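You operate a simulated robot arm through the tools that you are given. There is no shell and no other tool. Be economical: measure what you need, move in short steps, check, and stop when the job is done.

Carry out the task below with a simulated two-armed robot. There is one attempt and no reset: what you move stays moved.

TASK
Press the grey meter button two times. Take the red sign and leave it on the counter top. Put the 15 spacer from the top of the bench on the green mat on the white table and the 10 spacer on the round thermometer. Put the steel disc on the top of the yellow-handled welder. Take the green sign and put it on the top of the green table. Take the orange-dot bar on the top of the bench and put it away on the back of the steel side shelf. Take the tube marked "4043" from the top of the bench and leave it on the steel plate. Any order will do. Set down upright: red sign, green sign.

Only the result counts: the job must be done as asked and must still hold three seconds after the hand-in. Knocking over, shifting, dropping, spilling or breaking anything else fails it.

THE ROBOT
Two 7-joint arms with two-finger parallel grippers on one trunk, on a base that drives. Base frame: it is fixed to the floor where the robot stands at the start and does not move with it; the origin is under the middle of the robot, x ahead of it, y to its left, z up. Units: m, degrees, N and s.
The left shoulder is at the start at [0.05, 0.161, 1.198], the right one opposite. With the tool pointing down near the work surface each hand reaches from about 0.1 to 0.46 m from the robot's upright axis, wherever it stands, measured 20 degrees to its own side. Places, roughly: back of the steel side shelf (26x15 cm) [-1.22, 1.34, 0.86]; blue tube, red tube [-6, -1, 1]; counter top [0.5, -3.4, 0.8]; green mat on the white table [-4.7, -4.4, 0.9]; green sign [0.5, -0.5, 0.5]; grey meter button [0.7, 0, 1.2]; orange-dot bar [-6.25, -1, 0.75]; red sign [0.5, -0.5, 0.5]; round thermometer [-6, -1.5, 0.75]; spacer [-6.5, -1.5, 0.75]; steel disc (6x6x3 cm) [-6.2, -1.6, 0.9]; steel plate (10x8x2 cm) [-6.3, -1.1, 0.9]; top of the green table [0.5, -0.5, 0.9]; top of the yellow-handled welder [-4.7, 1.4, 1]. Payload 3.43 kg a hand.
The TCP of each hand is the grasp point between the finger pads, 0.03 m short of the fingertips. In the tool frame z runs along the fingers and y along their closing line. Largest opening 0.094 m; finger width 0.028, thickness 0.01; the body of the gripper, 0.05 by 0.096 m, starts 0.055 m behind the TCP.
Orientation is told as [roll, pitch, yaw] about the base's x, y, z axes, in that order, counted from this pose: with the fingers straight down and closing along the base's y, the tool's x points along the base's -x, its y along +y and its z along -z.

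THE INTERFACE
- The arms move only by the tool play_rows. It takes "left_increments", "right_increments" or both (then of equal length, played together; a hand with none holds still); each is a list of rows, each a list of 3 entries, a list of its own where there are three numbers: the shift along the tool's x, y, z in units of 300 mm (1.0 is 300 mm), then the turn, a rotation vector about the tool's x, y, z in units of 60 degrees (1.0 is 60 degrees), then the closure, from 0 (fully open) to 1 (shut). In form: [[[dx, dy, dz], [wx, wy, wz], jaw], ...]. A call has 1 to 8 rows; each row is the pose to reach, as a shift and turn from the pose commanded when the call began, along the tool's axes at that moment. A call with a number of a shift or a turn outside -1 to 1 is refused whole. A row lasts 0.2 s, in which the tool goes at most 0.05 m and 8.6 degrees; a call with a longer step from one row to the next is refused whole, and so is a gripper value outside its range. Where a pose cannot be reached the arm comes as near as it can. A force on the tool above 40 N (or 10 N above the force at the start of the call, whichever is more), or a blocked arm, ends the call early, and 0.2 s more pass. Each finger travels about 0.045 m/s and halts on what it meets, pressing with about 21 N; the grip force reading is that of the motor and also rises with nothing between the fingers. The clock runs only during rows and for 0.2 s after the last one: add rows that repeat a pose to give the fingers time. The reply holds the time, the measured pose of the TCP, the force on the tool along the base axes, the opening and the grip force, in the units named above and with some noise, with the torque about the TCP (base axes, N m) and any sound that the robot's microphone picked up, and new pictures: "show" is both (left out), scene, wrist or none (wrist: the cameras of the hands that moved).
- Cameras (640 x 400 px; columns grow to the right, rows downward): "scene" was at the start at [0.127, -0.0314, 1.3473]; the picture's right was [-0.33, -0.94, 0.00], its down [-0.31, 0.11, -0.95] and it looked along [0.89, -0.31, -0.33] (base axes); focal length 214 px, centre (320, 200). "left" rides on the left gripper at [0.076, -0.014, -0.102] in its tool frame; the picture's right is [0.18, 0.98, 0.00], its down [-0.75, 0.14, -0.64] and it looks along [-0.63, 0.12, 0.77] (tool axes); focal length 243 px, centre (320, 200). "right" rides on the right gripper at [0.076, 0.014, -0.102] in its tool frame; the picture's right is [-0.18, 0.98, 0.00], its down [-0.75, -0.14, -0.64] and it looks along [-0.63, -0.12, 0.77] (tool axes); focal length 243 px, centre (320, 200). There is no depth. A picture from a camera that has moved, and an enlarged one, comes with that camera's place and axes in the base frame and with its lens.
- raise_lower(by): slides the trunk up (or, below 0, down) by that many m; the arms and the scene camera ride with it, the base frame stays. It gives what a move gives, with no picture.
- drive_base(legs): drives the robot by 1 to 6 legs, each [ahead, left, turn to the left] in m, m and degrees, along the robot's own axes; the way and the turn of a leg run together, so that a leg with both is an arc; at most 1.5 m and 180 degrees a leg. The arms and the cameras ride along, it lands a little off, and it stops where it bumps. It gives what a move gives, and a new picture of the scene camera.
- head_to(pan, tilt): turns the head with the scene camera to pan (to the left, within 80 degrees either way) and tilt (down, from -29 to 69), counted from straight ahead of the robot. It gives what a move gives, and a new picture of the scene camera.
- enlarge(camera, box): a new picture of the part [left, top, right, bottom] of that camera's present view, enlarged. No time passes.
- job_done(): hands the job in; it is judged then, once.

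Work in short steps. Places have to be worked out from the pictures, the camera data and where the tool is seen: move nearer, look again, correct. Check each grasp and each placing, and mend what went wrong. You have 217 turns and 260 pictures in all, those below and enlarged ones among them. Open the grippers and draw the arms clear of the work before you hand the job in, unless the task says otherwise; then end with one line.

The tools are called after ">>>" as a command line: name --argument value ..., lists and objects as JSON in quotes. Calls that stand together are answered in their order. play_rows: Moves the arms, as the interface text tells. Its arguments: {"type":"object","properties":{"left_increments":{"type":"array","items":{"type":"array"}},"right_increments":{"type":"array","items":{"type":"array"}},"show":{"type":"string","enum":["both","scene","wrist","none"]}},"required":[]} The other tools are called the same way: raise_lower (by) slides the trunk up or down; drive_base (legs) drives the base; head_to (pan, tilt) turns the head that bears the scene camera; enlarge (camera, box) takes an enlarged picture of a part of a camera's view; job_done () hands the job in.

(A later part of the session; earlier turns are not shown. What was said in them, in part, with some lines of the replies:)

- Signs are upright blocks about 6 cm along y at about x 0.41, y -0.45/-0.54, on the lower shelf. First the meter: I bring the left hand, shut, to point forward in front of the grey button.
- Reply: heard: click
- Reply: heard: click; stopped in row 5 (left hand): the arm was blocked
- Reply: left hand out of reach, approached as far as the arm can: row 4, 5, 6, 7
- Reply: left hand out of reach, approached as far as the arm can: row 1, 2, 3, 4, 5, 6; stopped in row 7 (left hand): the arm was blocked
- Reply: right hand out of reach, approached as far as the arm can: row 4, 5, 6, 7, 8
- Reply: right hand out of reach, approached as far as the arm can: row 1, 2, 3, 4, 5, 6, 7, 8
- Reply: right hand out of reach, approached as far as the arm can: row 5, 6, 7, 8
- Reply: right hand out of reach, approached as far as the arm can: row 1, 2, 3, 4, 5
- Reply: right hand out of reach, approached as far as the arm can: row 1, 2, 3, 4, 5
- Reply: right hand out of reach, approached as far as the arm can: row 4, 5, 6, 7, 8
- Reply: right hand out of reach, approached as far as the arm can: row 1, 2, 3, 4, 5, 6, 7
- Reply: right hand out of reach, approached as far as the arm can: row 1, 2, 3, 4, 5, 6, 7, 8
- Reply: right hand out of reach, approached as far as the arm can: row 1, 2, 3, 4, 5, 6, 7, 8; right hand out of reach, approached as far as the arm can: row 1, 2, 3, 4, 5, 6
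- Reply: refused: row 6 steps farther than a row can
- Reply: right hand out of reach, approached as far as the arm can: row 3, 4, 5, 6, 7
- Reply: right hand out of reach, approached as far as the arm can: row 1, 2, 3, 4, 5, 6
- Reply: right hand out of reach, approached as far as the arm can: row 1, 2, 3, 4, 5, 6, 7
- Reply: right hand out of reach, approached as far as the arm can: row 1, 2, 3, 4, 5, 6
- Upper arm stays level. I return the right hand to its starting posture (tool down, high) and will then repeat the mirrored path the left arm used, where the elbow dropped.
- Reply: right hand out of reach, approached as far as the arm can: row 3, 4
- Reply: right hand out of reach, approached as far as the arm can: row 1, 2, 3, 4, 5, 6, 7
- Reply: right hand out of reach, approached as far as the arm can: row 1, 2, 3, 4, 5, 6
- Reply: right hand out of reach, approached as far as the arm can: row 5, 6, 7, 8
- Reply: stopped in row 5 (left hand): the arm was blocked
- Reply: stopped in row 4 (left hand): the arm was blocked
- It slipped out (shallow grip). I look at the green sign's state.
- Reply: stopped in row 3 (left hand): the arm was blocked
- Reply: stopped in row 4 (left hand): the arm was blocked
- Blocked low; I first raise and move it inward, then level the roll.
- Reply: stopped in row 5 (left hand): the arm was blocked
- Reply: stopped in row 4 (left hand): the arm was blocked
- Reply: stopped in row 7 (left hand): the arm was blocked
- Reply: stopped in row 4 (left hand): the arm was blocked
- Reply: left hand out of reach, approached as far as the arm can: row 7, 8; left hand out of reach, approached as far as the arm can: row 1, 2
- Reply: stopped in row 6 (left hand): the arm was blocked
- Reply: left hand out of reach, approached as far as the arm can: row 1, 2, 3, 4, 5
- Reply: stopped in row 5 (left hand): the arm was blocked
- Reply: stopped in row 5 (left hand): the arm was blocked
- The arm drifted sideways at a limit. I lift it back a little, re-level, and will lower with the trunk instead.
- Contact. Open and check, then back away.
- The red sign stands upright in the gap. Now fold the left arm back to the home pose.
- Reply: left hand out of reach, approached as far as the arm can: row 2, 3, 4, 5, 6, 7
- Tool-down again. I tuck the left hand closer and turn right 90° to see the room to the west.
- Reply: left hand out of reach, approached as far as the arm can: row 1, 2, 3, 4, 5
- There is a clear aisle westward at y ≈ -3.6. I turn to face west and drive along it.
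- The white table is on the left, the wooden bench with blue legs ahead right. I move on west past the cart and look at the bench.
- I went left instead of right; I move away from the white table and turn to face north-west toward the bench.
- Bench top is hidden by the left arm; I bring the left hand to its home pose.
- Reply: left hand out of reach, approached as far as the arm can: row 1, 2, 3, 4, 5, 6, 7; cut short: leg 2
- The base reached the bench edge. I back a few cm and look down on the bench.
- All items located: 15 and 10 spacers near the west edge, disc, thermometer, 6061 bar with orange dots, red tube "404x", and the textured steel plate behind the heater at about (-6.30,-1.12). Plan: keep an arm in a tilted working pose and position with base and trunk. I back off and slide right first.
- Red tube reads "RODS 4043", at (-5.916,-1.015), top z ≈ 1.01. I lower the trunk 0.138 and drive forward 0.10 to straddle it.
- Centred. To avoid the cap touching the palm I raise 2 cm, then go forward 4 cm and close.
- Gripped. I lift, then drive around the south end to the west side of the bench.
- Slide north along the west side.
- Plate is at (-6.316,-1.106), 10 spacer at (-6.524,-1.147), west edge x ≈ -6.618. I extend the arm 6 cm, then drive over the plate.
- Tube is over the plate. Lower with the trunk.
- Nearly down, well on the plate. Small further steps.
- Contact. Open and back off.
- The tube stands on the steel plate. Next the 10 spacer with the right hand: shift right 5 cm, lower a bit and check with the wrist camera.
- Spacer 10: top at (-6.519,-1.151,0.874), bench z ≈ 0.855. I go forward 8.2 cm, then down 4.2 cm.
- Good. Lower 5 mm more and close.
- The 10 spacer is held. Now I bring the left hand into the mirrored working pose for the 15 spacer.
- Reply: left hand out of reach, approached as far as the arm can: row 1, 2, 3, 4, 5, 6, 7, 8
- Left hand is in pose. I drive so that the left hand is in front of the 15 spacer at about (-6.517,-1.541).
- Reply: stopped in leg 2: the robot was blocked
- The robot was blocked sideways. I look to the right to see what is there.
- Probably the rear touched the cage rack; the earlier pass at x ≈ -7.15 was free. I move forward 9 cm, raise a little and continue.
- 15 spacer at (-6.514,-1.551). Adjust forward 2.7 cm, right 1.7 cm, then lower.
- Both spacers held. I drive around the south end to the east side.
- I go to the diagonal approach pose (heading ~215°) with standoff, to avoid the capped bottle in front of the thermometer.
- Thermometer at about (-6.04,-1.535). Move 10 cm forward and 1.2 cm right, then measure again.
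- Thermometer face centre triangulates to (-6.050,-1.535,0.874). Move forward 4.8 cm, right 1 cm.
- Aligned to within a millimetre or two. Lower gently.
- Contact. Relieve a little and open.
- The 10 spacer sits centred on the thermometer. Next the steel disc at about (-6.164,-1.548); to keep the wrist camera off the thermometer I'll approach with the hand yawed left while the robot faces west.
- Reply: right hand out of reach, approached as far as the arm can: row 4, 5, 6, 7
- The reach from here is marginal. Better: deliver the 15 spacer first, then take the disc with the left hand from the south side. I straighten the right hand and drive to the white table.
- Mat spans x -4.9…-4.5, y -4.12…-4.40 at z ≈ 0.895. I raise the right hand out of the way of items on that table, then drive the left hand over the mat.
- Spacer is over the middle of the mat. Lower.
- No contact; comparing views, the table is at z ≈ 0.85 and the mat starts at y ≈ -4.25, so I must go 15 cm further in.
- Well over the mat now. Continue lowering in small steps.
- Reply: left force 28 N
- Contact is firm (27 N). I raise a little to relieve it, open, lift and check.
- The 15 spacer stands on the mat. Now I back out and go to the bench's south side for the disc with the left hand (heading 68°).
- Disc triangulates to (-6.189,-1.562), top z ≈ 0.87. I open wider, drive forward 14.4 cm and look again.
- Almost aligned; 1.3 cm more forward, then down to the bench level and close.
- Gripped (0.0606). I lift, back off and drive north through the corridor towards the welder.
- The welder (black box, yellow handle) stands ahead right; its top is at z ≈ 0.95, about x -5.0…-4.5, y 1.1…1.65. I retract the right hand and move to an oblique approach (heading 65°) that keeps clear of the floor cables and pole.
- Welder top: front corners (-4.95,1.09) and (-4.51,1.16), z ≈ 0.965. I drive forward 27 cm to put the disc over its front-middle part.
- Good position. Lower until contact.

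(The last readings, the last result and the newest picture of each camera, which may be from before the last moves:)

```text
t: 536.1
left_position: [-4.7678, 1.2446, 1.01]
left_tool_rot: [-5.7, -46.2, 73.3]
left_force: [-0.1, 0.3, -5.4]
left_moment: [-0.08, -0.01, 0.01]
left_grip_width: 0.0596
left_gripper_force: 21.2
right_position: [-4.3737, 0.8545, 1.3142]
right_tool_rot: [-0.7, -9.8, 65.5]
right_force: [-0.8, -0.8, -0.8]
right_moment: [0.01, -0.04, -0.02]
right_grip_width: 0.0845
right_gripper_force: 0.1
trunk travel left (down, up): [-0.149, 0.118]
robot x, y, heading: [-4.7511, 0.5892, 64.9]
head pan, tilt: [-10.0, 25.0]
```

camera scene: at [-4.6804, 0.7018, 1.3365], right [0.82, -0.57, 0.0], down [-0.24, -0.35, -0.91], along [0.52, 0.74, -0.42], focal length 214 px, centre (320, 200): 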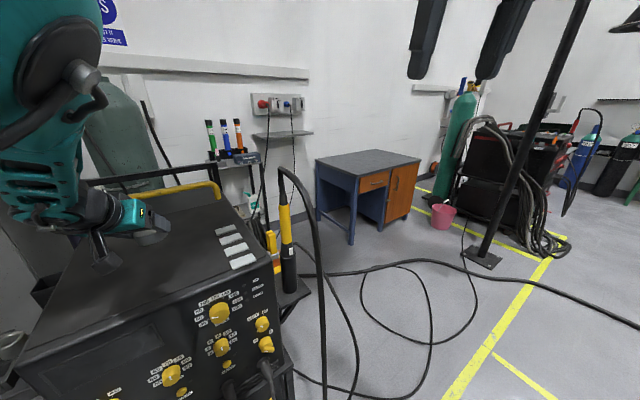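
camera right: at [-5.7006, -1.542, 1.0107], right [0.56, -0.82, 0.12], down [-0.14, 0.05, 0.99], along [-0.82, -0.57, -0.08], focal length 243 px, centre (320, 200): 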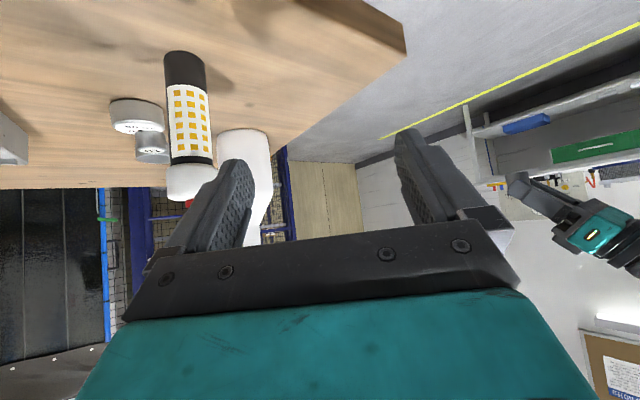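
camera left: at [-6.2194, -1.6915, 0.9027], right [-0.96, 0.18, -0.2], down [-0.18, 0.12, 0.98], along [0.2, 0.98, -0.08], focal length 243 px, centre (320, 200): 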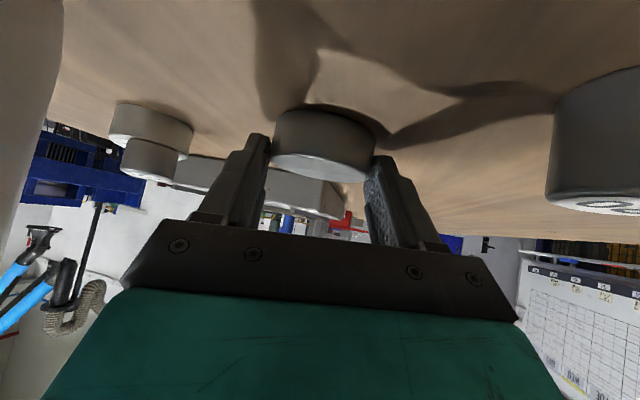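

Not yet touching; continue.

>>> raise_lower --by -0.008

>>> raise_lower --by -0.006

>>> raise_lower --by -0.006

>>> enlarge --camera "left" --box '[120, 0, 520, 250]'

```text
t: 536.7
left_position: [-4.7666, 1.2462, 1.0018]
left_tool_rot: [-5.8, -46.2, 73.5]
left_force: [-0.3, -0.3, -5.1]
left_moment: [-0.08, 0.02, 0.0]
left_grip_width: 0.0596
left_gripper_force: 20.8
right_position: [-4.3731, 0.8555, 1.3049]
right_tool_rot: [-0.7, -9.8, 65.5]
right_force: [-0.2, -0.6, -0.6]
right_moment: [-0.02, -0.01, 0.01]
right_grip_width: 0.0847
right_gripper_force: 0.0
trunk travel left (down, up): [-0.141, 0.126]
robot x, y, heading: [-4.7513, 0.5886, 64.9]
head pan, tilt: [-10.0, 25.0]
```

```text
t: 537.3
left_position: [-4.7673, 1.2462, 0.9951]
left_tool_rot: [-5.7, -46.2, 73.4]
left_force: [-0.3, -0.1, -5.6]
left_moment: [-0.07, 0.03, 0.02]
left_grip_width: 0.0593
left_gripper_force: 20.4
right_position: [-4.3728, 0.8546, 1.2995]
right_tool_rot: [-0.9, -9.9, 65.5]
right_force: [0.3, -1.2, -0.6]
right_moment: [-0.02, 0.03, -0.01]
right_grip_width: 0.0846
right_gripper_force: 0.1
trunk travel left (down, up): [-0.135, 0.132]
robot x, y, heading: [-4.7513, 0.5929, 64.7]
head pan, tilt: [-10.0, 25.0]
```

```text
t: 537.8
left_position: [-4.7665, 1.2461, 0.993]
left_tool_rot: [-5.4, -46.5, 73.3]
left_force: [0.8, 0.3, 6.5]
left_moment: [0.29, 0.26, -0.02]
left_grip_width: 0.0596
left_gripper_force: 21.1
right_position: [-4.374, 0.8549, 1.294]
right_tool_rot: [-0.7, -10.0, 65.4]
right_force: [0.5, -0.3, 0.4]
right_moment: [0.02, 0.03, 0.0]
right_grip_width: 0.0846
right_gripper_force: 0.0
trunk travel left (down, up): [-0.129, 0.138]
robot x, y, heading: [-4.7492, 0.5894, 65.0]
head pan, tilt: [-10.0, 25.0]
```

```text
1.60 times, centred on (320, 125) of left
camera zoom: at [-4.7978, 1.123, 1.0094], right [-0.95, 0.22, -0.2], down [-0.18, 0.12, 0.98], along [0.24, 0.97, -0.08], focal length 388 px, centre (320, 320)
```

zoom: 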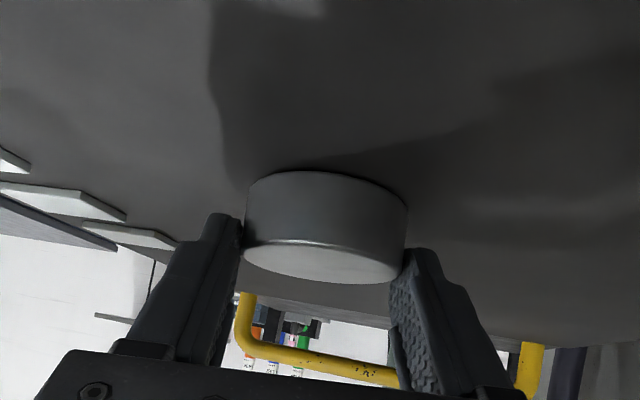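

Contact with the welder top. Open, lift, back off.

>>> play_rows --left_increments '[[[0, 0, 0], [0, 0, 0], 0.3], [[0, 0, 0], [0, 0, 0], 0.05], [[0, 0, 0], [0, 0, 0], 0.05]]' --show "none"

>>> raise_lower --by 0.1

>>> drive_base --legs '[[-0.3, 0, 0]]'

```text
t: 538.6
left_position: [-4.7664, 1.2453, 0.9905]
left_tool_rot: [-5.6, -46.3, 73.3]
left_force: [0.7, -0.2, -1.1]
left_moment: [0.0, 0.02, 0.03]
left_grip_width: 0.0892
left_gripper_force: 0.0
right_position: [-4.374, 0.8543, 1.2926]
right_tool_rot: [-0.7, -10.0, 65.6]
right_force: [-0.3, -0.1, 0.0]
right_moment: [0.03, -0.02, -0.01]
right_grip_width: 0.0846
right_gripper_force: 0.1
trunk travel left (down, up): [-0.129, 0.138]
robot x, y, heading: [-4.7507, 0.5903, 65.1]
head pan, tilt: [-10.0, 25.0]
```

```text
t: 539.9
left_position: [-4.7662, 1.2463, 1.0908]
left_tool_rot: [-5.6, -46.2, 73.4]
left_force: [-0.6, -0.2, 0.3]
left_moment: [0.0, 0.01, 0.0]
left_grip_width: 0.0894
left_gripper_force: 0.0
right_position: [-4.3732, 0.8551, 1.3942]
right_tool_rot: [-0.7, -9.9, 65.5]
right_force: [0.4, -0.1, -0.2]
right_moment: [-0.02, -0.02, -0.02]
right_grip_width: 0.0844
right_gripper_force: 0.0
trunk travel left (down, up): [-0.229, 0.038]
robot x, y, heading: [-4.7466, 0.5897, 65.4]
head pan, tilt: [-10.0, 25.0]
```

```text
t: 542.0
left_position: [-4.8907, 0.9755, 1.0901]
left_tool_rot: [-5.7, -46.2, 73.2]
left_force: [-0.1, 0.3, -0.7]
left_moment: [0.03, 0.01, 0.01]
left_grip_width: 0.0893
left_gripper_force: 0.0
right_position: [-4.4982, 0.5838, 1.3931]
right_tool_rot: [-0.8, -10.0, 65.3]
right_force: [0.7, 0.2, -0.2]
right_moment: [0.01, -0.03, -0.01]
right_grip_width: 0.0845
right_gripper_force: 0.1
trunk travel left (down, up): [-0.229, 0.038]
robot x, y, heading: [-4.8779, 0.3218, 64.8]
head pan, tilt: [-10.0, 25.0]
camera scene: at [-4.8064, 0.4305, 1.3417], right [0.82, -0.58, 0.0], down [-0.24, -0.35, -0.91], along [0.52, 0.74, -0.42], focal length 214 px, centre (320, 200)
```

scene: 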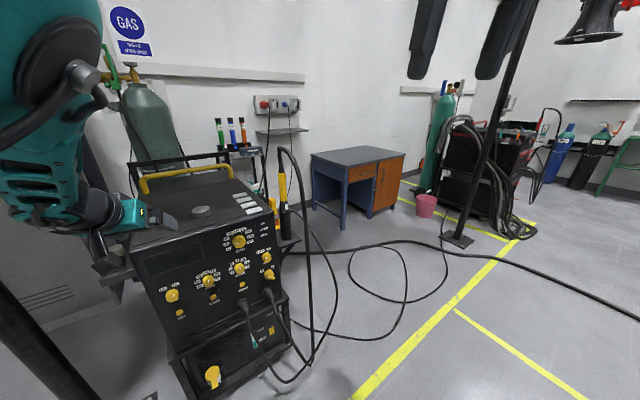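

The disc sits on the welder. Now the orange-dot bar: its long axis runs roughly north-south, so the left hand must point about 105°. I drive to the bench's east side with heading 135° and will yaw the left hand -30°.

>>> raise_lower --by 0.035

>>> drive_base --legs '[[-0.375, 0.21, 0], [0, 0, 70.2], [-0.768, 1.05, 0]]'

>>> play_rows --left_increments '[[[0, 0, 0], [0.09, 0, 0.087], 0.1], [[0, 0, 0], [0.18, 0, 0.174], 0.1], [[0, 0, 0], [0.27, 0, 0.26], 0.1], [[0, 0, 0], [0.36, 0, 0.347], 0.1], [[0, 0, 0], [0.36, 0, 0.347], 0.1]]' --show "wrist"

```text
t: 542.8
left_position: [-4.8904, 0.9758, 1.125]
left_tool_rot: [-5.7, -46.3, 73.3]
left_force: [-0.6, -0.8, -0.2]
left_moment: [-0.01, -0.02, -0.02]
left_grip_width: 0.0894
left_gripper_force: 0.1
right_position: [-4.4991, 0.5845, 1.4272]
right_tool_rot: [-0.6, -10.0, 65.3]
right_force: [0.3, -0.2, 0.1]
right_moment: [0.0, 0.04, 0.02]
right_grip_width: 0.0846
right_gripper_force: 0.1
trunk travel left (down, up): [-0.264, 0.003]
robot x, y, heading: [-4.8711, 0.321, 65.0]
head pan, tilt: [-10.0, 25.0]
```

```text
t: 557.6
left_position: [-6.0549, -0.9979, 1.1261]
left_tool_rot: [-5.7, -46.2, 142.6]
left_force: [-0.6, -0.9, 0.7]
left_moment: [-0.02, -0.03, -0.02]
left_grip_width: 0.0896
left_gripper_force: 0.0
right_position: [-5.5528, -0.7676, 1.429]
right_tool_rot: [-0.8, -9.9, 134.9]
right_force: [0.7, -0.1, 0.1]
right_moment: [0.0, 0.03, 0.02]
right_grip_width: 0.0846
right_gripper_force: 0.0
trunk travel left (down, up): [-0.264, 0.003]
robot x, y, heading: [-5.4355, -1.2116, 134.4]
head pan, tilt: [-10.0, 25.0]
camera scene: at [-5.5175, -1.1097, 1.3766], right [0.83, 0.56, 0.0], down [0.24, -0.35, -0.91], along [-0.51, 0.75, -0.42], focal length 214 px, centre (320, 200)
```

scene: 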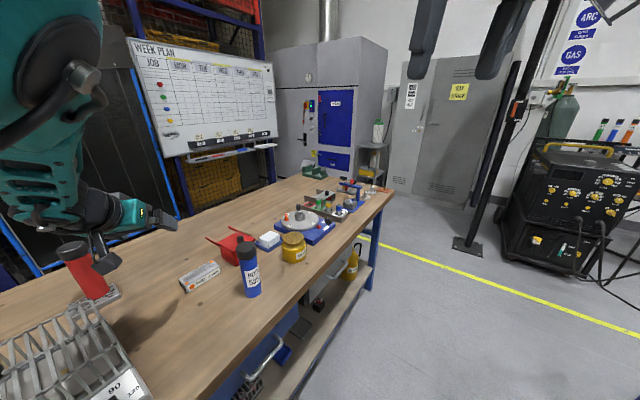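

```text
t: 558.8
left_position: [-6.055, -0.9973, 1.1255]
left_tool_rot: [-4.8, -48.2, 112.0]
left_force: [0.0, 0.2, -0.2]
left_moment: [0.0, -0.01, -0.01]
left_grip_width: 0.0845
left_gripper_force: 0.0
right_position: [-5.5505, -0.77, 1.4291]
right_tool_rot: [-0.6, -9.9, 134.8]
right_force: [-1.0, 0.0, 0.5]
right_moment: [0.01, 0.01, -0.01]
right_grip_width: 0.0846
right_gripper_force: 0.0
trunk travel left (down, up): [-0.264, 0.003]
robot x, y, heading: [-5.4382, -1.2129, 134.1]
head pan, tilt: [-10.0, 25.0]
camera left: at [-6.0005, -1.1142, 1.1382], right [-0.89, -0.42, -0.19], down [-0.19, -0.04, 0.98], along [-0.42, 0.9, -0.05], focal length 243 px, centre (320, 200)
```

left: 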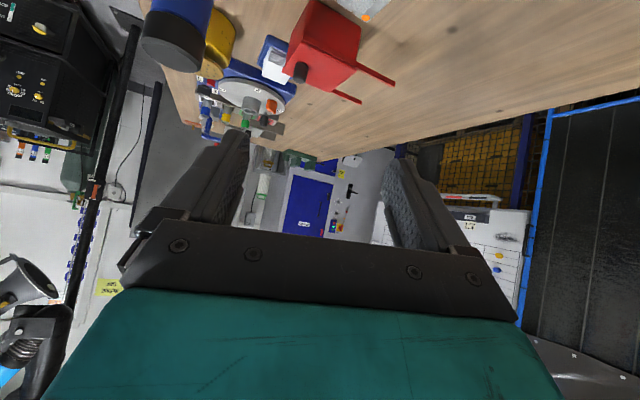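

Hand points ~105°. I enlarge the bar in the scene view to determine its orientation.

>>> enlarge --camera "scene" --box '[140, 220, 260, 320]'

```text
4.00 times, centred on (200, 270) of scene
camera zoom: at [-5.5172, -1.1096, 1.3767], right [0.83, 0.56, 0.0], down [0.24, -0.35, -0.91], along [-0.51, 0.75, -0.42], focal length 858 px, centre (800, -80)
```

zoom: 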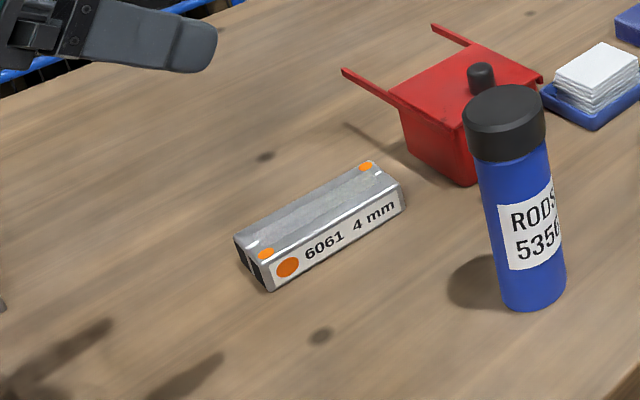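

Bar: centre (-6.129,-0.893), 4.3 cm wide, axis ≈ 88°. I yaw the hand 14° more, position above it and lower partway.

>>> play_rows --left_increments '[[[0, 0, 0], [0.087, 0, 0.078], 0.1], [[0, 0, 0], [0.174, 0, 0.155], 0.1], [[0, 0, 0], [0.174, 0, 0.155], 0.1]]' --show "none"

>>> drive_base --legs '[[0.121, -0.014, 0]]'

>>> raise_lower --by -0.18

>>> enlarge --camera "left" --box '[0, 0, 640, 400]'

```text
t: 559.6
left_position: [-6.0558, -0.9976, 1.1258]
left_tool_rot: [-4.8, -48.9, 98.1]
left_force: [-0.8, 0.2, -0.1]
left_moment: [0.02, -0.05, 0.02]
left_grip_width: 0.0846
left_gripper_force: 0.0
right_position: [-5.5516, -0.7682, 1.4279]
right_tool_rot: [-0.6, -9.9, 134.7]
right_force: [-0.1, -0.7, 0.1]
right_moment: [0.02, 0.02, -0.01]
right_grip_width: 0.0845
right_gripper_force: 0.0
trunk travel left (down, up): [-0.264, 0.003]
robot x, y, heading: [-5.436, -1.2164, 134.3]
head pan, tilt: [-10.0, 25.0]
```

```text
t: 560.8
left_position: [-6.1287, -0.9014, 1.1255]
left_tool_rot: [-4.9, -48.9, 98.2]
left_force: [0.3, 0.4, -0.6]
left_moment: [-0.01, 0.0, 0.02]
left_grip_width: 0.0844
left_gripper_force: 0.1
right_position: [-5.625, -0.6723, 1.4275]
right_tool_rot: [-0.7, -9.9, 134.8]
right_force: [-0.5, -0.5, -0.5]
right_moment: [0.0, 0.01, 0.0]
right_grip_width: 0.0845
right_gripper_force: 0.1
trunk travel left (down, up): [-0.264, 0.003]
robot x, y, heading: [-5.5084, -1.1199, 134.4]
head pan, tilt: [-10.0, 25.0]
camera scene: at [-5.5914, -1.0137, 1.3765], right [0.83, 0.56, 0.0], down [0.24, -0.35, -0.91], along [-0.51, 0.75, -0.42], focal length 214 px, centre (320, 200)
```

scene: 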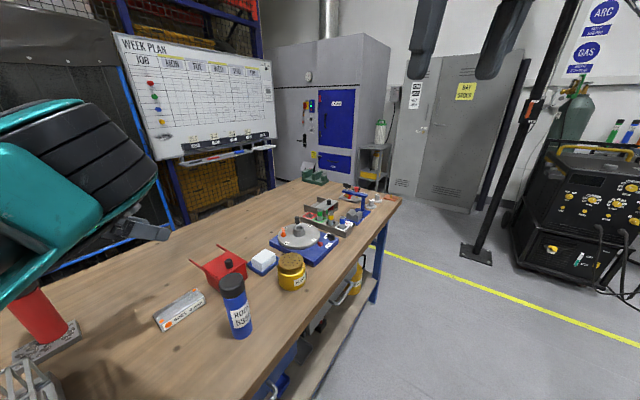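

```text
t: 562.8
left_position: [-6.1303, -0.9026, 0.9449]
left_tool_rot: [-4.8, -49.0, 98.2]
left_force: [-0.3, 0.4, 0.4]
left_moment: [0.01, -0.01, 0.01]
left_grip_width: 0.0844
left_gripper_force: 0.1
right_position: [-5.6245, -0.6727, 1.248]
right_tool_rot: [-0.8, -9.9, 134.8]
right_force: [-0.7, 0.6, 0.3]
right_moment: [0.01, 0.01, 0.01]
right_grip_width: 0.0847
right_gripper_force: 0.0
trunk travel left (down, up): [-0.084, 0.183]
robot x, y, heading: [-5.5077, -1.1166, 134.2]
head pan, tilt: [-10.0, 25.0]
```

```text
1.00 times, centred on (320, 200) of left (not enlarged: the box is as wide or as high as the picture)
camera zoom: at [-6.1036, -1.0282, 0.9565], right [-0.96, -0.2, -0.19], down [-0.2, -0.01, 0.98], along [-0.19, 0.98, -0.03], focal length 243 px, centre (320, 200)
```

zoom: 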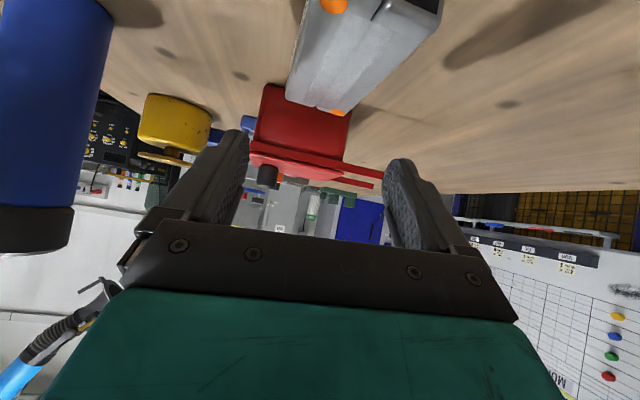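

Aligned with the bar (within 5°, 5 mm). Lower to grasp height and close.

>>> raise_lower --by -0.056

>>> play_rows --left_increments '[[[0, 0, 0], [0, 0, 0], 0.3], [[0, 0, 0], [0, 0, 0], 0.6], [[0, 0, 0], [0, 0, 0], 1], [[0, 0, 0], [0, 0, 0], 1], [[0, 0, 0], [0, 0, 0], 1]]' --show "none"

>>> raise_lower --by 0.2

>>> enlarge --camera "left" --box '[120, 0, 520, 250]'

```text
t: 563.8
left_position: [-6.1286, -0.9023, 0.89]
left_tool_rot: [-4.9, -49.0, 98.1]
left_force: [-0.1, -0.3, -0.3]
left_moment: [0.01, 0.03, 0.01]
left_grip_width: 0.0848
left_gripper_force: 0.1
right_position: [-5.6252, -0.6732, 1.1926]
right_tool_rot: [-0.7, -9.9, 134.9]
right_force: [0.4, -0.2, -0.9]
right_moment: [-0.02, -0.02, 0.0]
right_grip_width: 0.0846
right_gripper_force: 0.0
trunk travel left (down, up): [-0.028, 0.239]
robot x, y, heading: [-5.5122, -1.115, 134.4]
head pan, tilt: [-10.0, 25.0]
```

```text
t: 565.0
left_position: [-6.1284, -0.9035, 0.8888]
left_tool_rot: [-4.8, -49.0, 98.1]
left_force: [0.3, -0.9, 1.2]
left_moment: [-0.02, -0.09, -0.11]
left_grip_width: 0.0536
left_gripper_force: 20.9
right_position: [-5.6261, -0.672, 1.1922]
right_tool_rot: [-0.8, -9.9, 134.8]
right_force: [-0.3, -0.9, 0.3]
right_moment: [-0.02, 0.01, 0.03]
right_grip_width: 0.0846
right_gripper_force: 0.0
trunk travel left (down, up): [-0.028, 0.239]
robot x, y, heading: [-5.51, -1.1198, 134.3]
head pan, tilt: [-10.0, 25.0]
```

```text
t: 567.2
left_position: [-6.1298, -0.903, 1.089]
left_tool_rot: [-4.9, -48.9, 98.2]
left_force: [-0.1, 0.1, -1.8]
left_moment: [-0.01, -0.03, -0.01]
left_grip_width: 0.0518
left_gripper_force: 21.0
right_position: [-5.6253, -0.6722, 1.3926]
right_tool_rot: [-0.7, -9.9, 134.7]
right_force: [-0.7, 0.1, 0.5]
right_moment: [-0.01, -0.02, 0.0]
right_grip_width: 0.0845
right_gripper_force: 0.0
trunk travel left (down, up): [-0.228, 0.039]
robot x, y, heading: [-5.5073, -1.1179, 134.0]
head pan, tilt: [-10.0, 25.0]
```

```text
1.60 times, centred on (320, 125) of left
camera zoom: at [-6.1038, -1.028, 1.1001], right [-0.96, -0.2, -0.19], down [-0.2, -0.01, 0.98], along [-0.19, 0.98, -0.03], focal length 388 px, centre (320, 320)
```

zoom: 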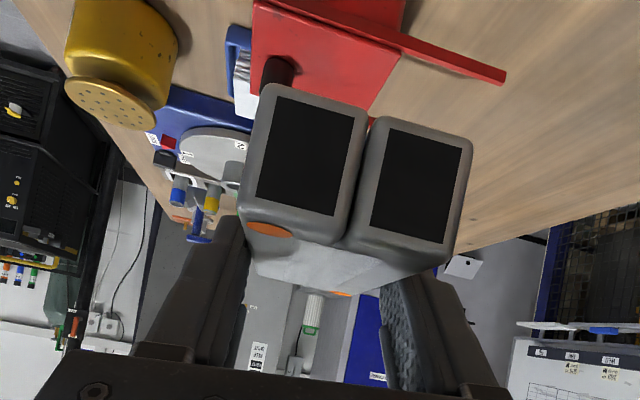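

Bar held. I take the known route: back out, south corridor, then the aisle east.

>>> drive_base --legs '[[-0.35, 0, 0], [0, 0, 136], [1.0, 0, 0], [1.0, 0, 0], [0, 0, 90]]'

>>> drive_base --legs '[[1.5, 0, 0], [1.5, 0, 0], [1.45, 0, 0], [0, 0, 90]]'

```text
t: 588.5
left_position: [-4.6855, -3.0852, 1.0891]
left_tool_rot: [-4.7, -48.8, -36.4]
left_force: [-0.2, 0.0, -3.2]
left_moment: [0.0, 0.06, 0.0]
left_grip_width: 0.0517
left_gripper_force: 21.0
right_position: [-4.8755, -3.6067, 1.3928]
right_tool_rot: [-0.7, -10.0, 0.2]
right_force: [-0.5, 0.0, 0.1]
right_moment: [0.0, 0.04, 0.0]
right_grip_width: 0.0846
right_gripper_force: 0.1
trunk travel left (down, up): [-0.228, 0.039]
robot x, y, heading: [-5.272, -3.3742, -0.3]
head pan, tilt: [-10.0, 25.0]
camera scene: at [-5.1443, -3.3924, 1.3406], right [-0.18, -0.98, 0.0], down [-0.42, 0.08, -0.91], along [0.89, -0.16, -0.42], focal length 214 px, centre (320, 200)
```

scene: 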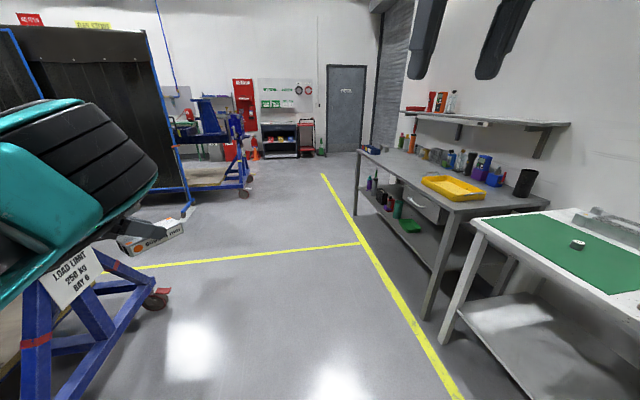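

```text
t: 613.5
left_position: [-1.1177, -2.8159, 1.089]
left_tool_rot: [-4.9, -48.9, 54.0]
left_force: [0.1, 0.0, -1.7]
left_moment: [-0.04, 0.06, -0.03]
left_grip_width: 0.0515
left_gripper_force: 20.7
right_position: [-0.5953, -3.0028, 1.3926]
right_tool_rot: [-0.7, -9.9, 90.5]
right_force: [0.7, -1.2, 1.1]
right_moment: [0.0, 0.0, 0.03]
right_grip_width: 0.0845
right_gripper_force: 0.1
trunk travel left (down, up): [-0.228, 0.039]
robot x, y, heading: [-0.823, -3.4037, 90.1]
head pan, tilt: [-10.0, 25.0]
camera scene: at [-0.8086, -3.2723, 1.3406], right [0.99, -0.17, 0.0], down [-0.07, -0.42, -0.91], along [0.16, 0.89, -0.42], focal length 214 px, centre (320, 200)
```

scene: 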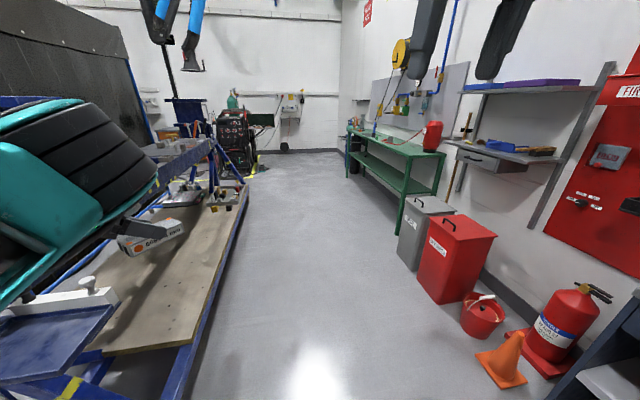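

Corridor ahead is clear. I shift right a little and drive north.

>>> drive_base --legs '[[0, -0.2, 0], [1.5, 0, 0], [1.4, 0, 0]]'

>>> head_to --pan 15 --tilt 22

```text
t: 629.5
left_position: [-0.9412, 0.0801, 1.0898]
left_tool_rot: [-4.9, -48.9, 54.7]
left_force: [-0.2, 0.3, -2.9]
left_moment: [-0.01, 0.0, 0.0]
left_grip_width: 0.0517
left_gripper_force: 21.2
right_position: [-0.4186, -0.1014, 1.3918]
right_tool_rot: [-0.7, -9.9, 91.2]
right_force: [-0.4, 0.3, 0.4]
right_moment: [0.02, -0.01, 0.0]
right_grip_width: 0.0846
right_gripper_force: 0.1
trunk travel left (down, up): [-0.228, 0.039]
robot x, y, heading: [-0.6433, -0.5026, 90.8]
head pan, tilt: [-10.0, 25.0]
camera scene: at [-0.6285, -0.3729, 1.3406], right [0.99, -0.16, 0.0], down [-0.07, -0.42, -0.91], along [0.15, 0.89, -0.42], focal length 214 px, centre (320, 200)
```

scene: 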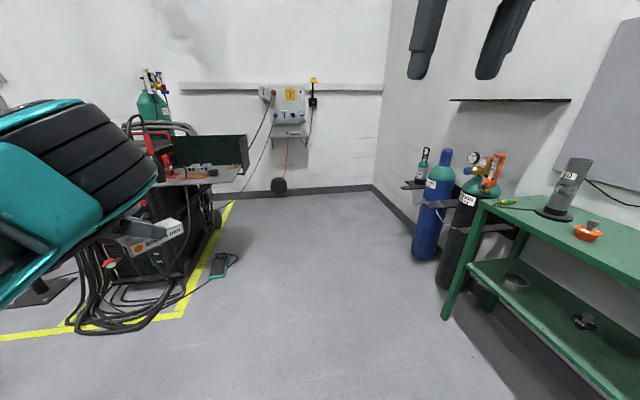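

```text
t: 630.4
left_position: [-0.9406, 0.0807, 1.0896]
left_tool_rot: [-5.0, -48.8, 54.6]
left_force: [0.4, 0.2, -2.7]
left_moment: [0.0, 0.01, 0.0]
left_grip_width: 0.0517
left_gripper_force: 21.3
right_position: [-0.4182, -0.1017, 1.3927]
right_tool_rot: [-0.6, -9.8, 91.3]
right_force: [0.1, -0.7, -0.3]
right_moment: [0.0, 0.01, 0.0]
right_grip_width: 0.0845
right_gripper_force: 0.0
trunk travel left (down, up): [-0.228, 0.039]
robot x, y, heading: [-0.6404, -0.5036, 90.7]
head pan, tilt: [15.0, 22.0]
camera scene: at [-0.6684, -0.3746, 1.3454], right [0.96, 0.27, 0.0], down [0.1, -0.36, -0.93], along [-0.25, 0.89, -0.37], focal length 214 px, centre (320, 200)
```

scene: 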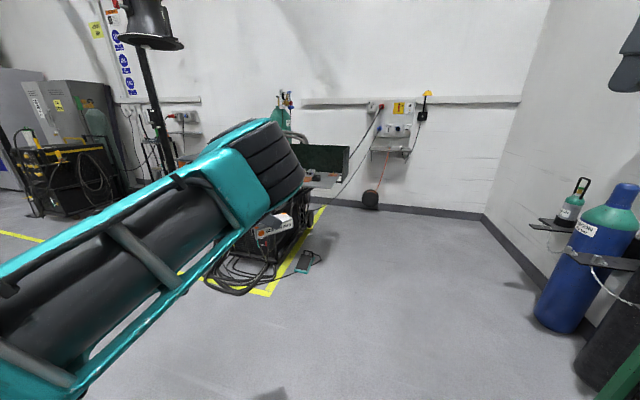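

I zoom in on the steel side shelf.

>>> head_to --pan -10 --tilt 25

>>> enlarge --camera "scene" --box '[130, 110, 270, 210]'

```text
t: 631.3
left_position: [-0.9415, 0.08, 1.0895]
left_tool_rot: [-4.9, -48.9, 54.6]
left_force: [0.1, 0.2, -2.0]
left_moment: [-0.03, 0.01, 0.03]
left_grip_width: 0.0516
left_gripper_force: 21.1
right_position: [-0.418, -0.1013, 1.3914]
right_tool_rot: [-0.8, -9.9, 91.2]
right_force: [-0.2, -0.6, -0.9]
right_moment: [0.0, 0.0, -0.01]
right_grip_width: 0.0846
right_gripper_force: 0.0
trunk travel left (down, up): [-0.228, 0.039]
robot x, y, heading: [-0.6406, -0.503, 90.7]
head pan, tilt: [-10.0, 25.0]
camera scene: at [-0.6286, -0.3731, 1.3406], right [0.99, -0.16, 0.0], down [-0.07, -0.42, -0.91], along [0.15, 0.89, -0.42], focal length 214 px, centre (320, 200)
```

scene: 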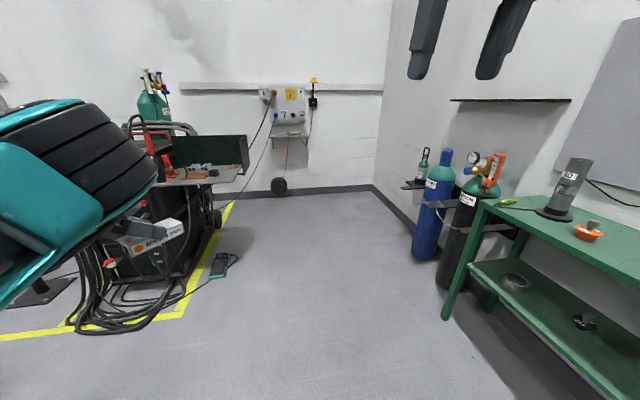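

```text
4.00 times, centred on (200, 160) of scene
camera zoom: at [-0.6286, -0.3731, 1.3406], right [0.99, -0.16, 0.0], down [-0.07, -0.42, -0.91], along [0.15, 0.89, -0.42], focal length 858 px, centre (800, 360)
```

zoom: 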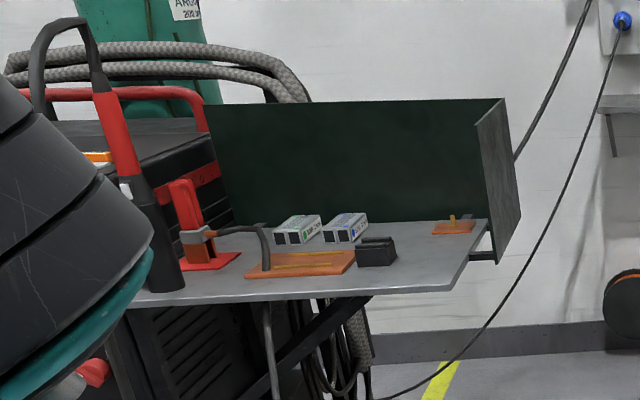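

The back strip of the shelf holds two other bars; a free spot is just right of the blue-dot bar. I drive closer to measure.

>>> drive_base --legs '[[1.02, 0, 0], [0, 0, 10]]'

>>> head_to --pan 35 --tilt 40

>>> enlarge --camera "left" --box '[0, 0, 640, 400]'

```text
t: 637.3
left_position: [-1.0538, 1.0346, 1.0895]
left_tool_rot: [-4.9, -48.9, 64.6]
left_force: [0.0, 0.0, -2.0]
left_moment: [0.01, 0.01, -0.01]
left_grip_width: 0.0517
left_gripper_force: 21.4
right_position: [-0.507, 0.9504, 1.3919]
right_tool_rot: [-0.7, -9.9, 101.4]
right_force: [0.3, 1.2, -0.3]
right_moment: [0.04, -0.01, -0.04]
right_grip_width: 0.0847
right_gripper_force: 0.1
trunk travel left (down, up): [-0.228, 0.039]
robot x, y, heading: [-0.6542, 0.5165, 100.9]
head pan, tilt: [-10.0, 25.0]
camera scene: at [-0.6659, 0.645, 1.3406], right [1.0, 0.01, 0.0], down [0.01, -0.42, -0.91], along [-0.01, 0.91, -0.42], focal length 214 px, centre (320, 200)
```

scene: 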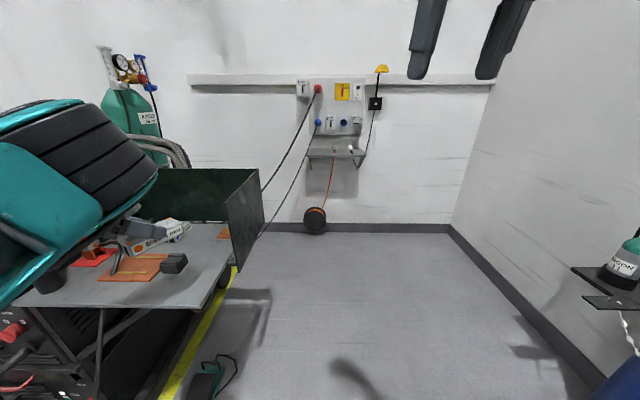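

```text
t: 638.4
left_position: [-1.0518, 1.0356, 1.089]
left_tool_rot: [-4.9, -48.8, 64.6]
left_force: [-0.1, -0.4, -3.1]
left_moment: [0.02, 0.04, 0.02]
left_grip_width: 0.0519
left_gripper_force: 20.5
right_position: [-0.5066, 0.9492, 1.3913]
right_tool_rot: [-0.7, -9.9, 101.4]
right_force: [-0.4, 0.6, 0.0]
right_moment: [0.03, 0.03, 0.02]
right_grip_width: 0.0847
right_gripper_force: 0.0
trunk travel left (down, up): [-0.228, 0.039]
robot x, y, heading: [-0.6514, 0.5134, 100.8]
head pan, tilt: [35.0, 40.0]
camera scene: at [-0.7251, 0.6122, 1.3173], right [0.7, 0.72, 0.0], down [0.46, -0.45, -0.77], along [-0.55, 0.53, -0.64], focal length 214 px, centre (320, 200)
```

scene: 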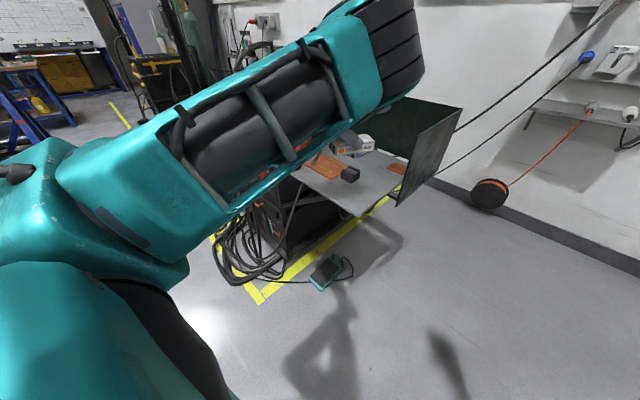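

```text
1.00 times, centred on (320, 200) of left (not enlarged: the box is as wide or as high as the picture)
camera zoom: at [-1.1012, 0.9179, 1.1001], right [-0.91, 0.37, -0.19], down [-0.17, 0.1, 0.98], along [0.38, 0.93, -0.03], focal length 243 px, centre (320, 200)
```

zoom: 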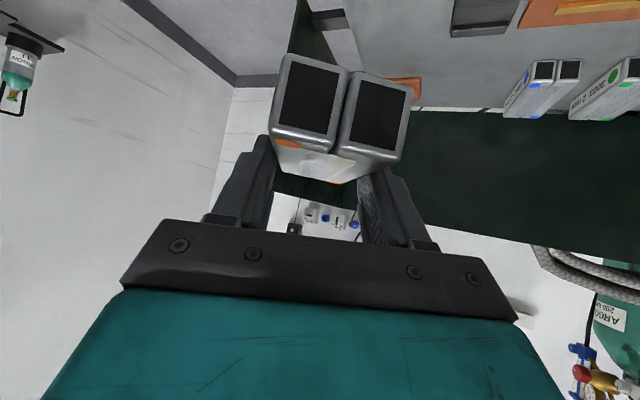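

Free zone is x -1.20…-1.06, y 1.21…1.45. I move the bar above (-1.13,1.33).

>>> drive_base --legs '[[0.298, 0.027, 0]]'

>>> raise_lower --by -0.12

>>> enlarge --camera "left" --box '[0, 0, 640, 400]'

>>> enlarge --camera "scene" --box '[280, 80, 480, 240]'

```text
t: 640.4
left_position: [-1.133, 1.3199, 1.0882]
left_tool_rot: [-4.9, -48.9, 64.7]
left_force: [0.7, 0.6, -1.5]
left_moment: [-0.03, 0.01, -0.04]
left_grip_width: 0.0517
left_gripper_force: 21.5
right_position: [-0.5868, 1.2345, 1.3923]
right_tool_rot: [-0.6, -9.9, 101.4]
right_force: [0.7, 0.3, 0.3]
right_moment: [-0.01, 0.02, 0.02]
right_grip_width: 0.0845
right_gripper_force: 0.0
trunk travel left (down, up): [-0.228, 0.039]
robot x, y, heading: [-0.7345, 0.7986, 100.8]
head pan, tilt: [35.0, 40.0]
camera scene: at [-0.8071, 0.8974, 1.3172], right [0.7, 0.72, 0.0], down [0.46, -0.45, -0.77], along [-0.55, 0.53, -0.64], focal length 214 px, centre (320, 200)
```

scene: 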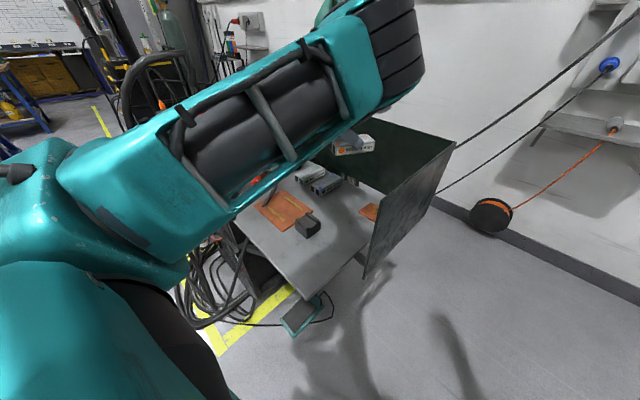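

```text
t: 641.9
left_position: [-1.1344, 1.3204, 0.9695]
left_tool_rot: [-4.9, -48.8, 64.7]
left_force: [-0.1, -0.8, -2.6]
left_moment: [-0.02, 0.02, -0.01]
left_grip_width: 0.0515
left_gripper_force: 20.6
right_position: [-0.5876, 1.2346, 1.2727]
right_tool_rot: [-0.7, -9.9, 101.3]
right_force: [-0.3, 0.2, -0.2]
right_moment: [-0.01, 0.04, 0.05]
right_grip_width: 0.0847
right_gripper_force: 0.1
trunk travel left (down, up): [-0.108, 0.159]
robot x, y, heading: [-0.7373, 0.7988, 100.8]
head pan, tilt: [35.0, 40.0]
```

```text
1.00 times, centred on (320, 200) of left (not enlarged: the box is as wide or as high as the picture)
camera zoom: at [-1.1827, 1.2027, 0.9802], right [-0.91, 0.37, -0.19], down [-0.17, 0.1, 0.98], along [0.38, 0.92, -0.03], focal length 243 px, centre (320, 200)
```

zoom: 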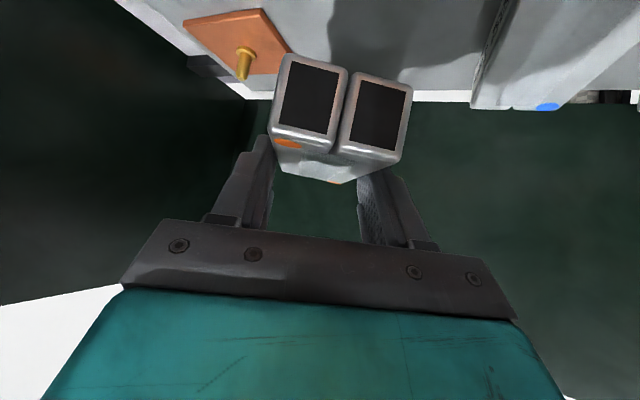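

```text
2.50 times, centred on (380, 160) of scene
camera zoom: at [-0.8069, 0.8966, 1.1973], right [0.7, 0.72, 0.0], down [0.46, -0.45, -0.77], along [-0.55, 0.53, -0.64], focal length 536 px, centre (170, 300)
```

zoom: 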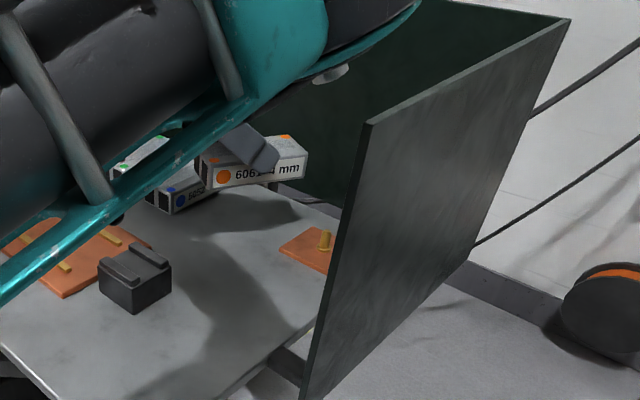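

Clear on both sides. Lower to the shelf.

>>> raise_lower --by -0.06

>>> raise_lower --by -0.01

>>> raise_lower --by -0.007

>>> enlarge --camera "left" --box '[0, 0, 640, 400]'

```text
t: 642.9
left_position: [-1.1349, 1.3204, 0.9092]
left_tool_rot: [-4.8, -48.8, 64.7]
left_force: [0.0, 0.8, -2.4]
left_moment: [-0.01, 0.05, -0.04]
left_grip_width: 0.0521
left_gripper_force: 20.9
right_position: [-0.588, 1.2337, 1.2129]
right_tool_rot: [-0.7, -9.8, 101.4]
right_force: [-0.3, -1.1, 0.0]
right_moment: [0.0, 0.0, 0.04]
right_grip_width: 0.0847
right_gripper_force: 0.0
trunk travel left (down, up): [-0.048, 0.219]
robot x, y, heading: [-0.7373, 0.798, 100.8]
head pan, tilt: [35.0, 40.0]
```

```text
t: 643.5
left_position: [-1.1353, 1.3209, 0.9004]
left_tool_rot: [-4.6, -49.2, 64.5]
left_force: [-1.2, 0.2, 6.9]
left_moment: [0.2, -0.31, 0.0]
left_grip_width: 0.0518
left_gripper_force: 20.9
right_position: [-0.5869, 1.2337, 1.2028]
right_tool_rot: [-0.6, -10.0, 101.3]
right_force: [-0.4, 0.7, 0.2]
right_moment: [0.01, -0.05, 0.0]
right_grip_width: 0.0846
right_gripper_force: 0.0
trunk travel left (down, up): [-0.038, 0.229]
robot x, y, heading: [-0.74, 0.7962, 100.9]
head pan, tilt: [35.0, 40.0]
```

```text
t: 644.0
left_position: [-1.1353, 1.3195, 0.9018]
left_tool_rot: [-3.7, -49.6, 64.0]
left_force: [-6.5, 3.8, 38.5]
left_moment: [-0.79, -0.39, -0.17]
left_grip_width: 0.0517
left_gripper_force: 21.2
right_position: [-0.5862, 1.2315, 1.1965]
right_tool_rot: [-0.6, -10.1, 101.3]
right_force: [0.3, -0.3, -0.6]
right_moment: [0.01, -0.01, 0.03]
right_grip_width: 0.0847
right_gripper_force: 0.0
trunk travel left (down, up): [-0.031, 0.236]
robot x, y, heading: [-0.7368, 0.7981, 100.8]
head pan, tilt: [35.0, 40.0]
```

```text
1.00 times, centred on (320, 200) of left (not enlarged: the box is as wide or as high as the picture)
camera zoom: at [-1.1824, 1.2025, 0.9102], right [-0.91, 0.37, -0.18], down [-0.16, 0.09, 0.98], along [0.38, 0.93, -0.02], focal length 243 px, centre (320, 200)
```

zoom: 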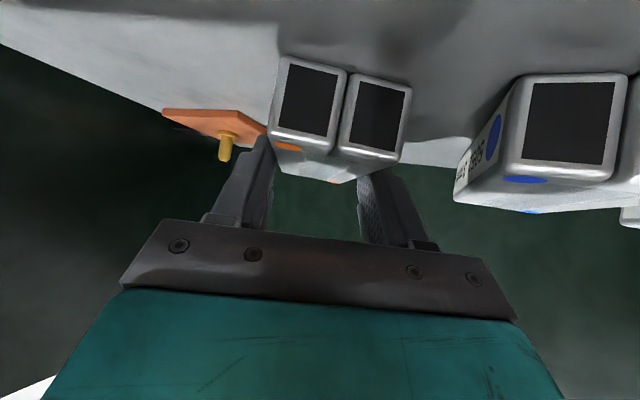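

Firm contact. Relieve the pressure, open just slightly (the small pad with a pin is near the east finger) and lift.

>>> raise_lower --by 0.009

>>> play_rows --left_increments '[[[0, 0, 0], [0, 0, 0], 0.4], [[0, 0, 0], [0, 0, 0], 0.33], [[0, 0, 0], [0, 0, 0], 0.33]]' --show "wrist"

```text
t: 644.6
left_position: [-1.1337, 1.3207, 0.9004]
left_tool_rot: [-4.9, -48.9, 64.8]
left_force: [-2.5, 2.8, 12.3]
left_moment: [0.19, -0.27, 0.19]
left_grip_width: 0.0518
left_gripper_force: 20.8
right_position: [-0.5876, 1.2327, 1.2047]
right_tool_rot: [-0.7, -10.0, 101.4]
right_force: [-0.4, 0.1, -0.1]
right_moment: [0.04, -0.02, 0.01]
right_grip_width: 0.0844
right_gripper_force: 0.0
trunk travel left (down, up): [-0.04, 0.227]
robot x, y, heading: [-0.7355, 0.802, 100.7]
head pan, tilt: [35.0, 40.0]
```

```text
t: 645.4
left_position: [-1.1343, 1.3182, 0.9002]
left_tool_rot: [-5.0, -48.8, 64.9]
left_force: [-0.4, -0.8, -0.6]
left_moment: [0.01, 0.01, -0.01]
left_grip_width: 0.063
left_gripper_force: 0.1
right_position: [-0.5879, 1.2337, 1.2037]
right_tool_rot: [-0.7, -9.9, 101.3]
right_force: [0.1, -0.1, 0.3]
right_moment: [0.0, 0.02, -0.01]
right_grip_width: 0.0846
right_gripper_force: 0.0
trunk travel left (down, up): [-0.04, 0.227]
robot x, y, heading: [-0.7382, 0.7999, 100.8]
head pan, tilt: [35.0, 40.0]
camera left: at [-1.1825, 1.2023, 0.9109], right [-0.91, 0.37, -0.2], down [-0.17, 0.11, 0.98], along [0.38, 0.92, -0.04], focal length 243 px, centre (320, 200)
```

left: 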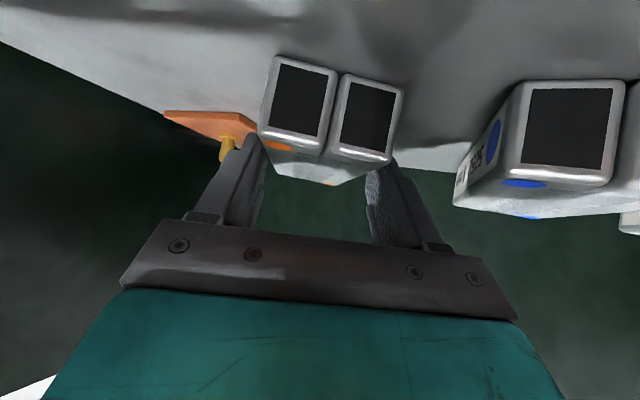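

Released. Lift straight up and check.

>>> raise_lower --by 0.16

>>> drive_base --legs '[[-0.35, 0, 0]]'

>>> head_to --pan 8 --tilt 28

>>> enlarge --camera "left" --box '[240, 0, 640, 200]'

```text
t: 647.3
left_position: [-1.1348, 1.3204, 1.0609]
left_tool_rot: [-4.9, -48.9, 64.7]
left_force: [-1.0, -0.5, 0.8]
left_moment: [0.01, 0.0, 0.02]
left_grip_width: 0.0631
left_gripper_force: 0.0
right_position: [-0.5879, 1.2346, 1.3636]
right_tool_rot: [-0.7, -9.9, 101.3]
right_force: [0.3, -0.4, 0.0]
right_moment: [-0.02, 0.0, -0.01]
right_grip_width: 0.0846
right_gripper_force: 0.0
trunk travel left (down, up): [-0.2, 0.067]
robot x, y, heading: [-0.7364, 0.7995, 101.2]
head pan, tilt: [35.0, 40.0]
```

```text
t: 649.5
left_position: [-1.0696, 0.9748, 1.0617]
left_tool_rot: [-4.7, -49.0, 64.7]
left_force: [0.6, -1.0, 1.0]
left_moment: [0.05, 0.01, -0.01]
left_grip_width: 0.0631
left_gripper_force: 0.2
right_position: [-0.5211, 0.8902, 1.3638]
right_tool_rot: [-0.7, -9.9, 101.5]
right_force: [-0.3, -0.5, 0.4]
right_moment: [-0.01, 0.0, 0.03]
right_grip_width: 0.0847
right_gripper_force: 0.1
trunk travel left (down, up): [-0.2, 0.067]
robot x, y, heading: [-0.6717, 0.453, 101.1]
head pan, tilt: [35.0, 40.0]
camera scene: at [-0.7408, 0.5513, 1.2894], right [0.7, 0.72, 0.0], down [0.46, -0.45, -0.77], along [-0.55, 0.53, -0.64], focal length 214 px, centre (320, 200)
```

scene: 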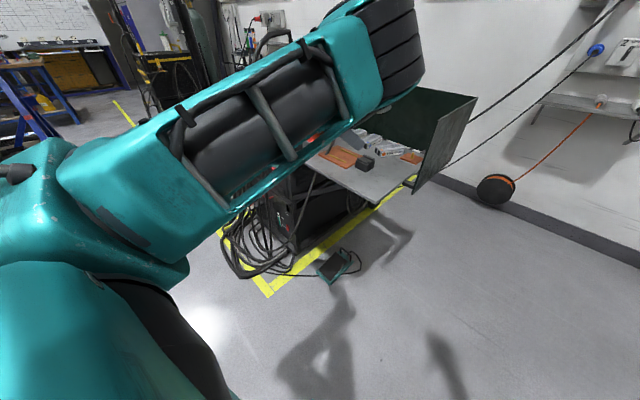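

```text
t: 650.5
left_position: [-1.0692, 0.9753, 1.0609]
left_tool_rot: [-4.9, -49.0, 64.7]
left_force: [0.0, 0.1, 0.2]
left_moment: [0.02, -0.02, 0.0]
left_grip_width: 0.0632
left_gripper_force: 0.0
right_position: [-0.5217, 0.8898, 1.365]
right_tool_rot: [-0.7, -9.9, 101.5]
right_force: [0.9, -0.2, 0.3]
right_moment: [-0.02, 0.01, -0.01]
right_grip_width: 0.0847
right_gripper_force: 0.1
trunk travel left (down, up): [-0.2, 0.067]
robot x, y, heading: [-0.6749, 0.4557, 100.8]
head pan, tilt: [8.0, 28.0]
camera scene: at [-0.7095, 0.5789, 1.3078], right [0.95, 0.32, 0.0], down [0.15, -0.44, -0.88], along [-0.29, 0.84, -0.47], focal length 214 px, centre (320, 200)
```

scene: 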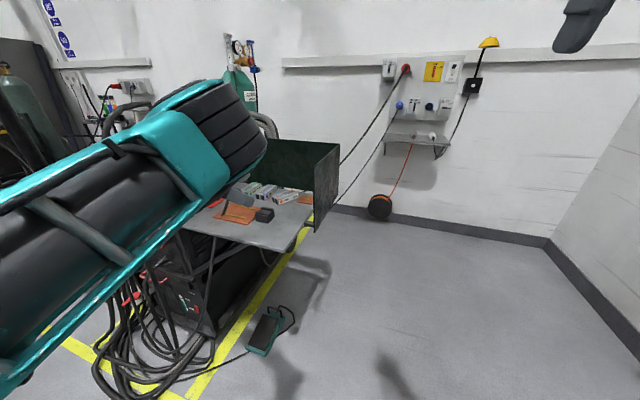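

```text
1.60 times, centred on (440, 100) of left
camera zoom: at [-1.1171, 0.8574, 1.0721], right [-0.91, 0.37, -0.19], down [-0.17, 0.1, 0.98], along [0.38, 0.93, -0.03], focal length 388 px, centre (128, 360)
```

zoom: 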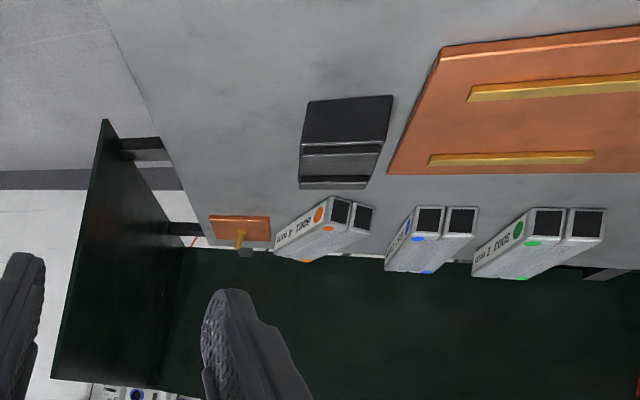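

The orange-dot bar lies in line with the other bars at the back of the shelf. All jobs are placed; I open the gripper fully and hand in.

>>> play_rows --left_increments '[[[0, 0, 0], [0, 0, 0], 0.1], [[0, 0, 0], [0, 0, 0], 0], [[0, 0, 0], [0, 0, 0], 0]]' --right_increments '[[[0, 0, 0], [0, 0, 0], 0], [[0, 0, 0], [0, 0, 0], 0], [[0, 0, 0], [0, 0, 0], 0]]' --show "none"

>>> job_done

```text
t: 651.2
left_position: [-1.0696, 0.9749, 1.0606]
left_tool_rot: [-4.9, -48.9, 64.7]
left_force: [-0.1, 0.0, -0.4]
left_moment: [0.0, 0.01, 0.02]
left_grip_width: 0.0941
left_gripper_force: 0.0
right_position: [-0.5219, 0.89, 1.3636]
right_tool_rot: [-0.7, -10.0, 101.4]
right_force: [0.7, -0.7, 0.4]
right_moment: [0.0, -0.01, 0.04]
right_grip_width: 0.0939
right_gripper_force: 0.1
trunk travel left (down, up): [-0.2, 0.067]
robot x, y, heading: [-0.671, 0.4546, 100.6]
head pan, tilt: [8.0, 28.0]
```

```text
The job is handed in.
```

All eight items are done and the job is handed in; along the way the green sign slipped once and fell onto its back on the lower shelf before I re-gripped it and stood it upright, and the base bumped to a stop twice, once at the bench edge and once on something I did not see; I saw nothing displaced.
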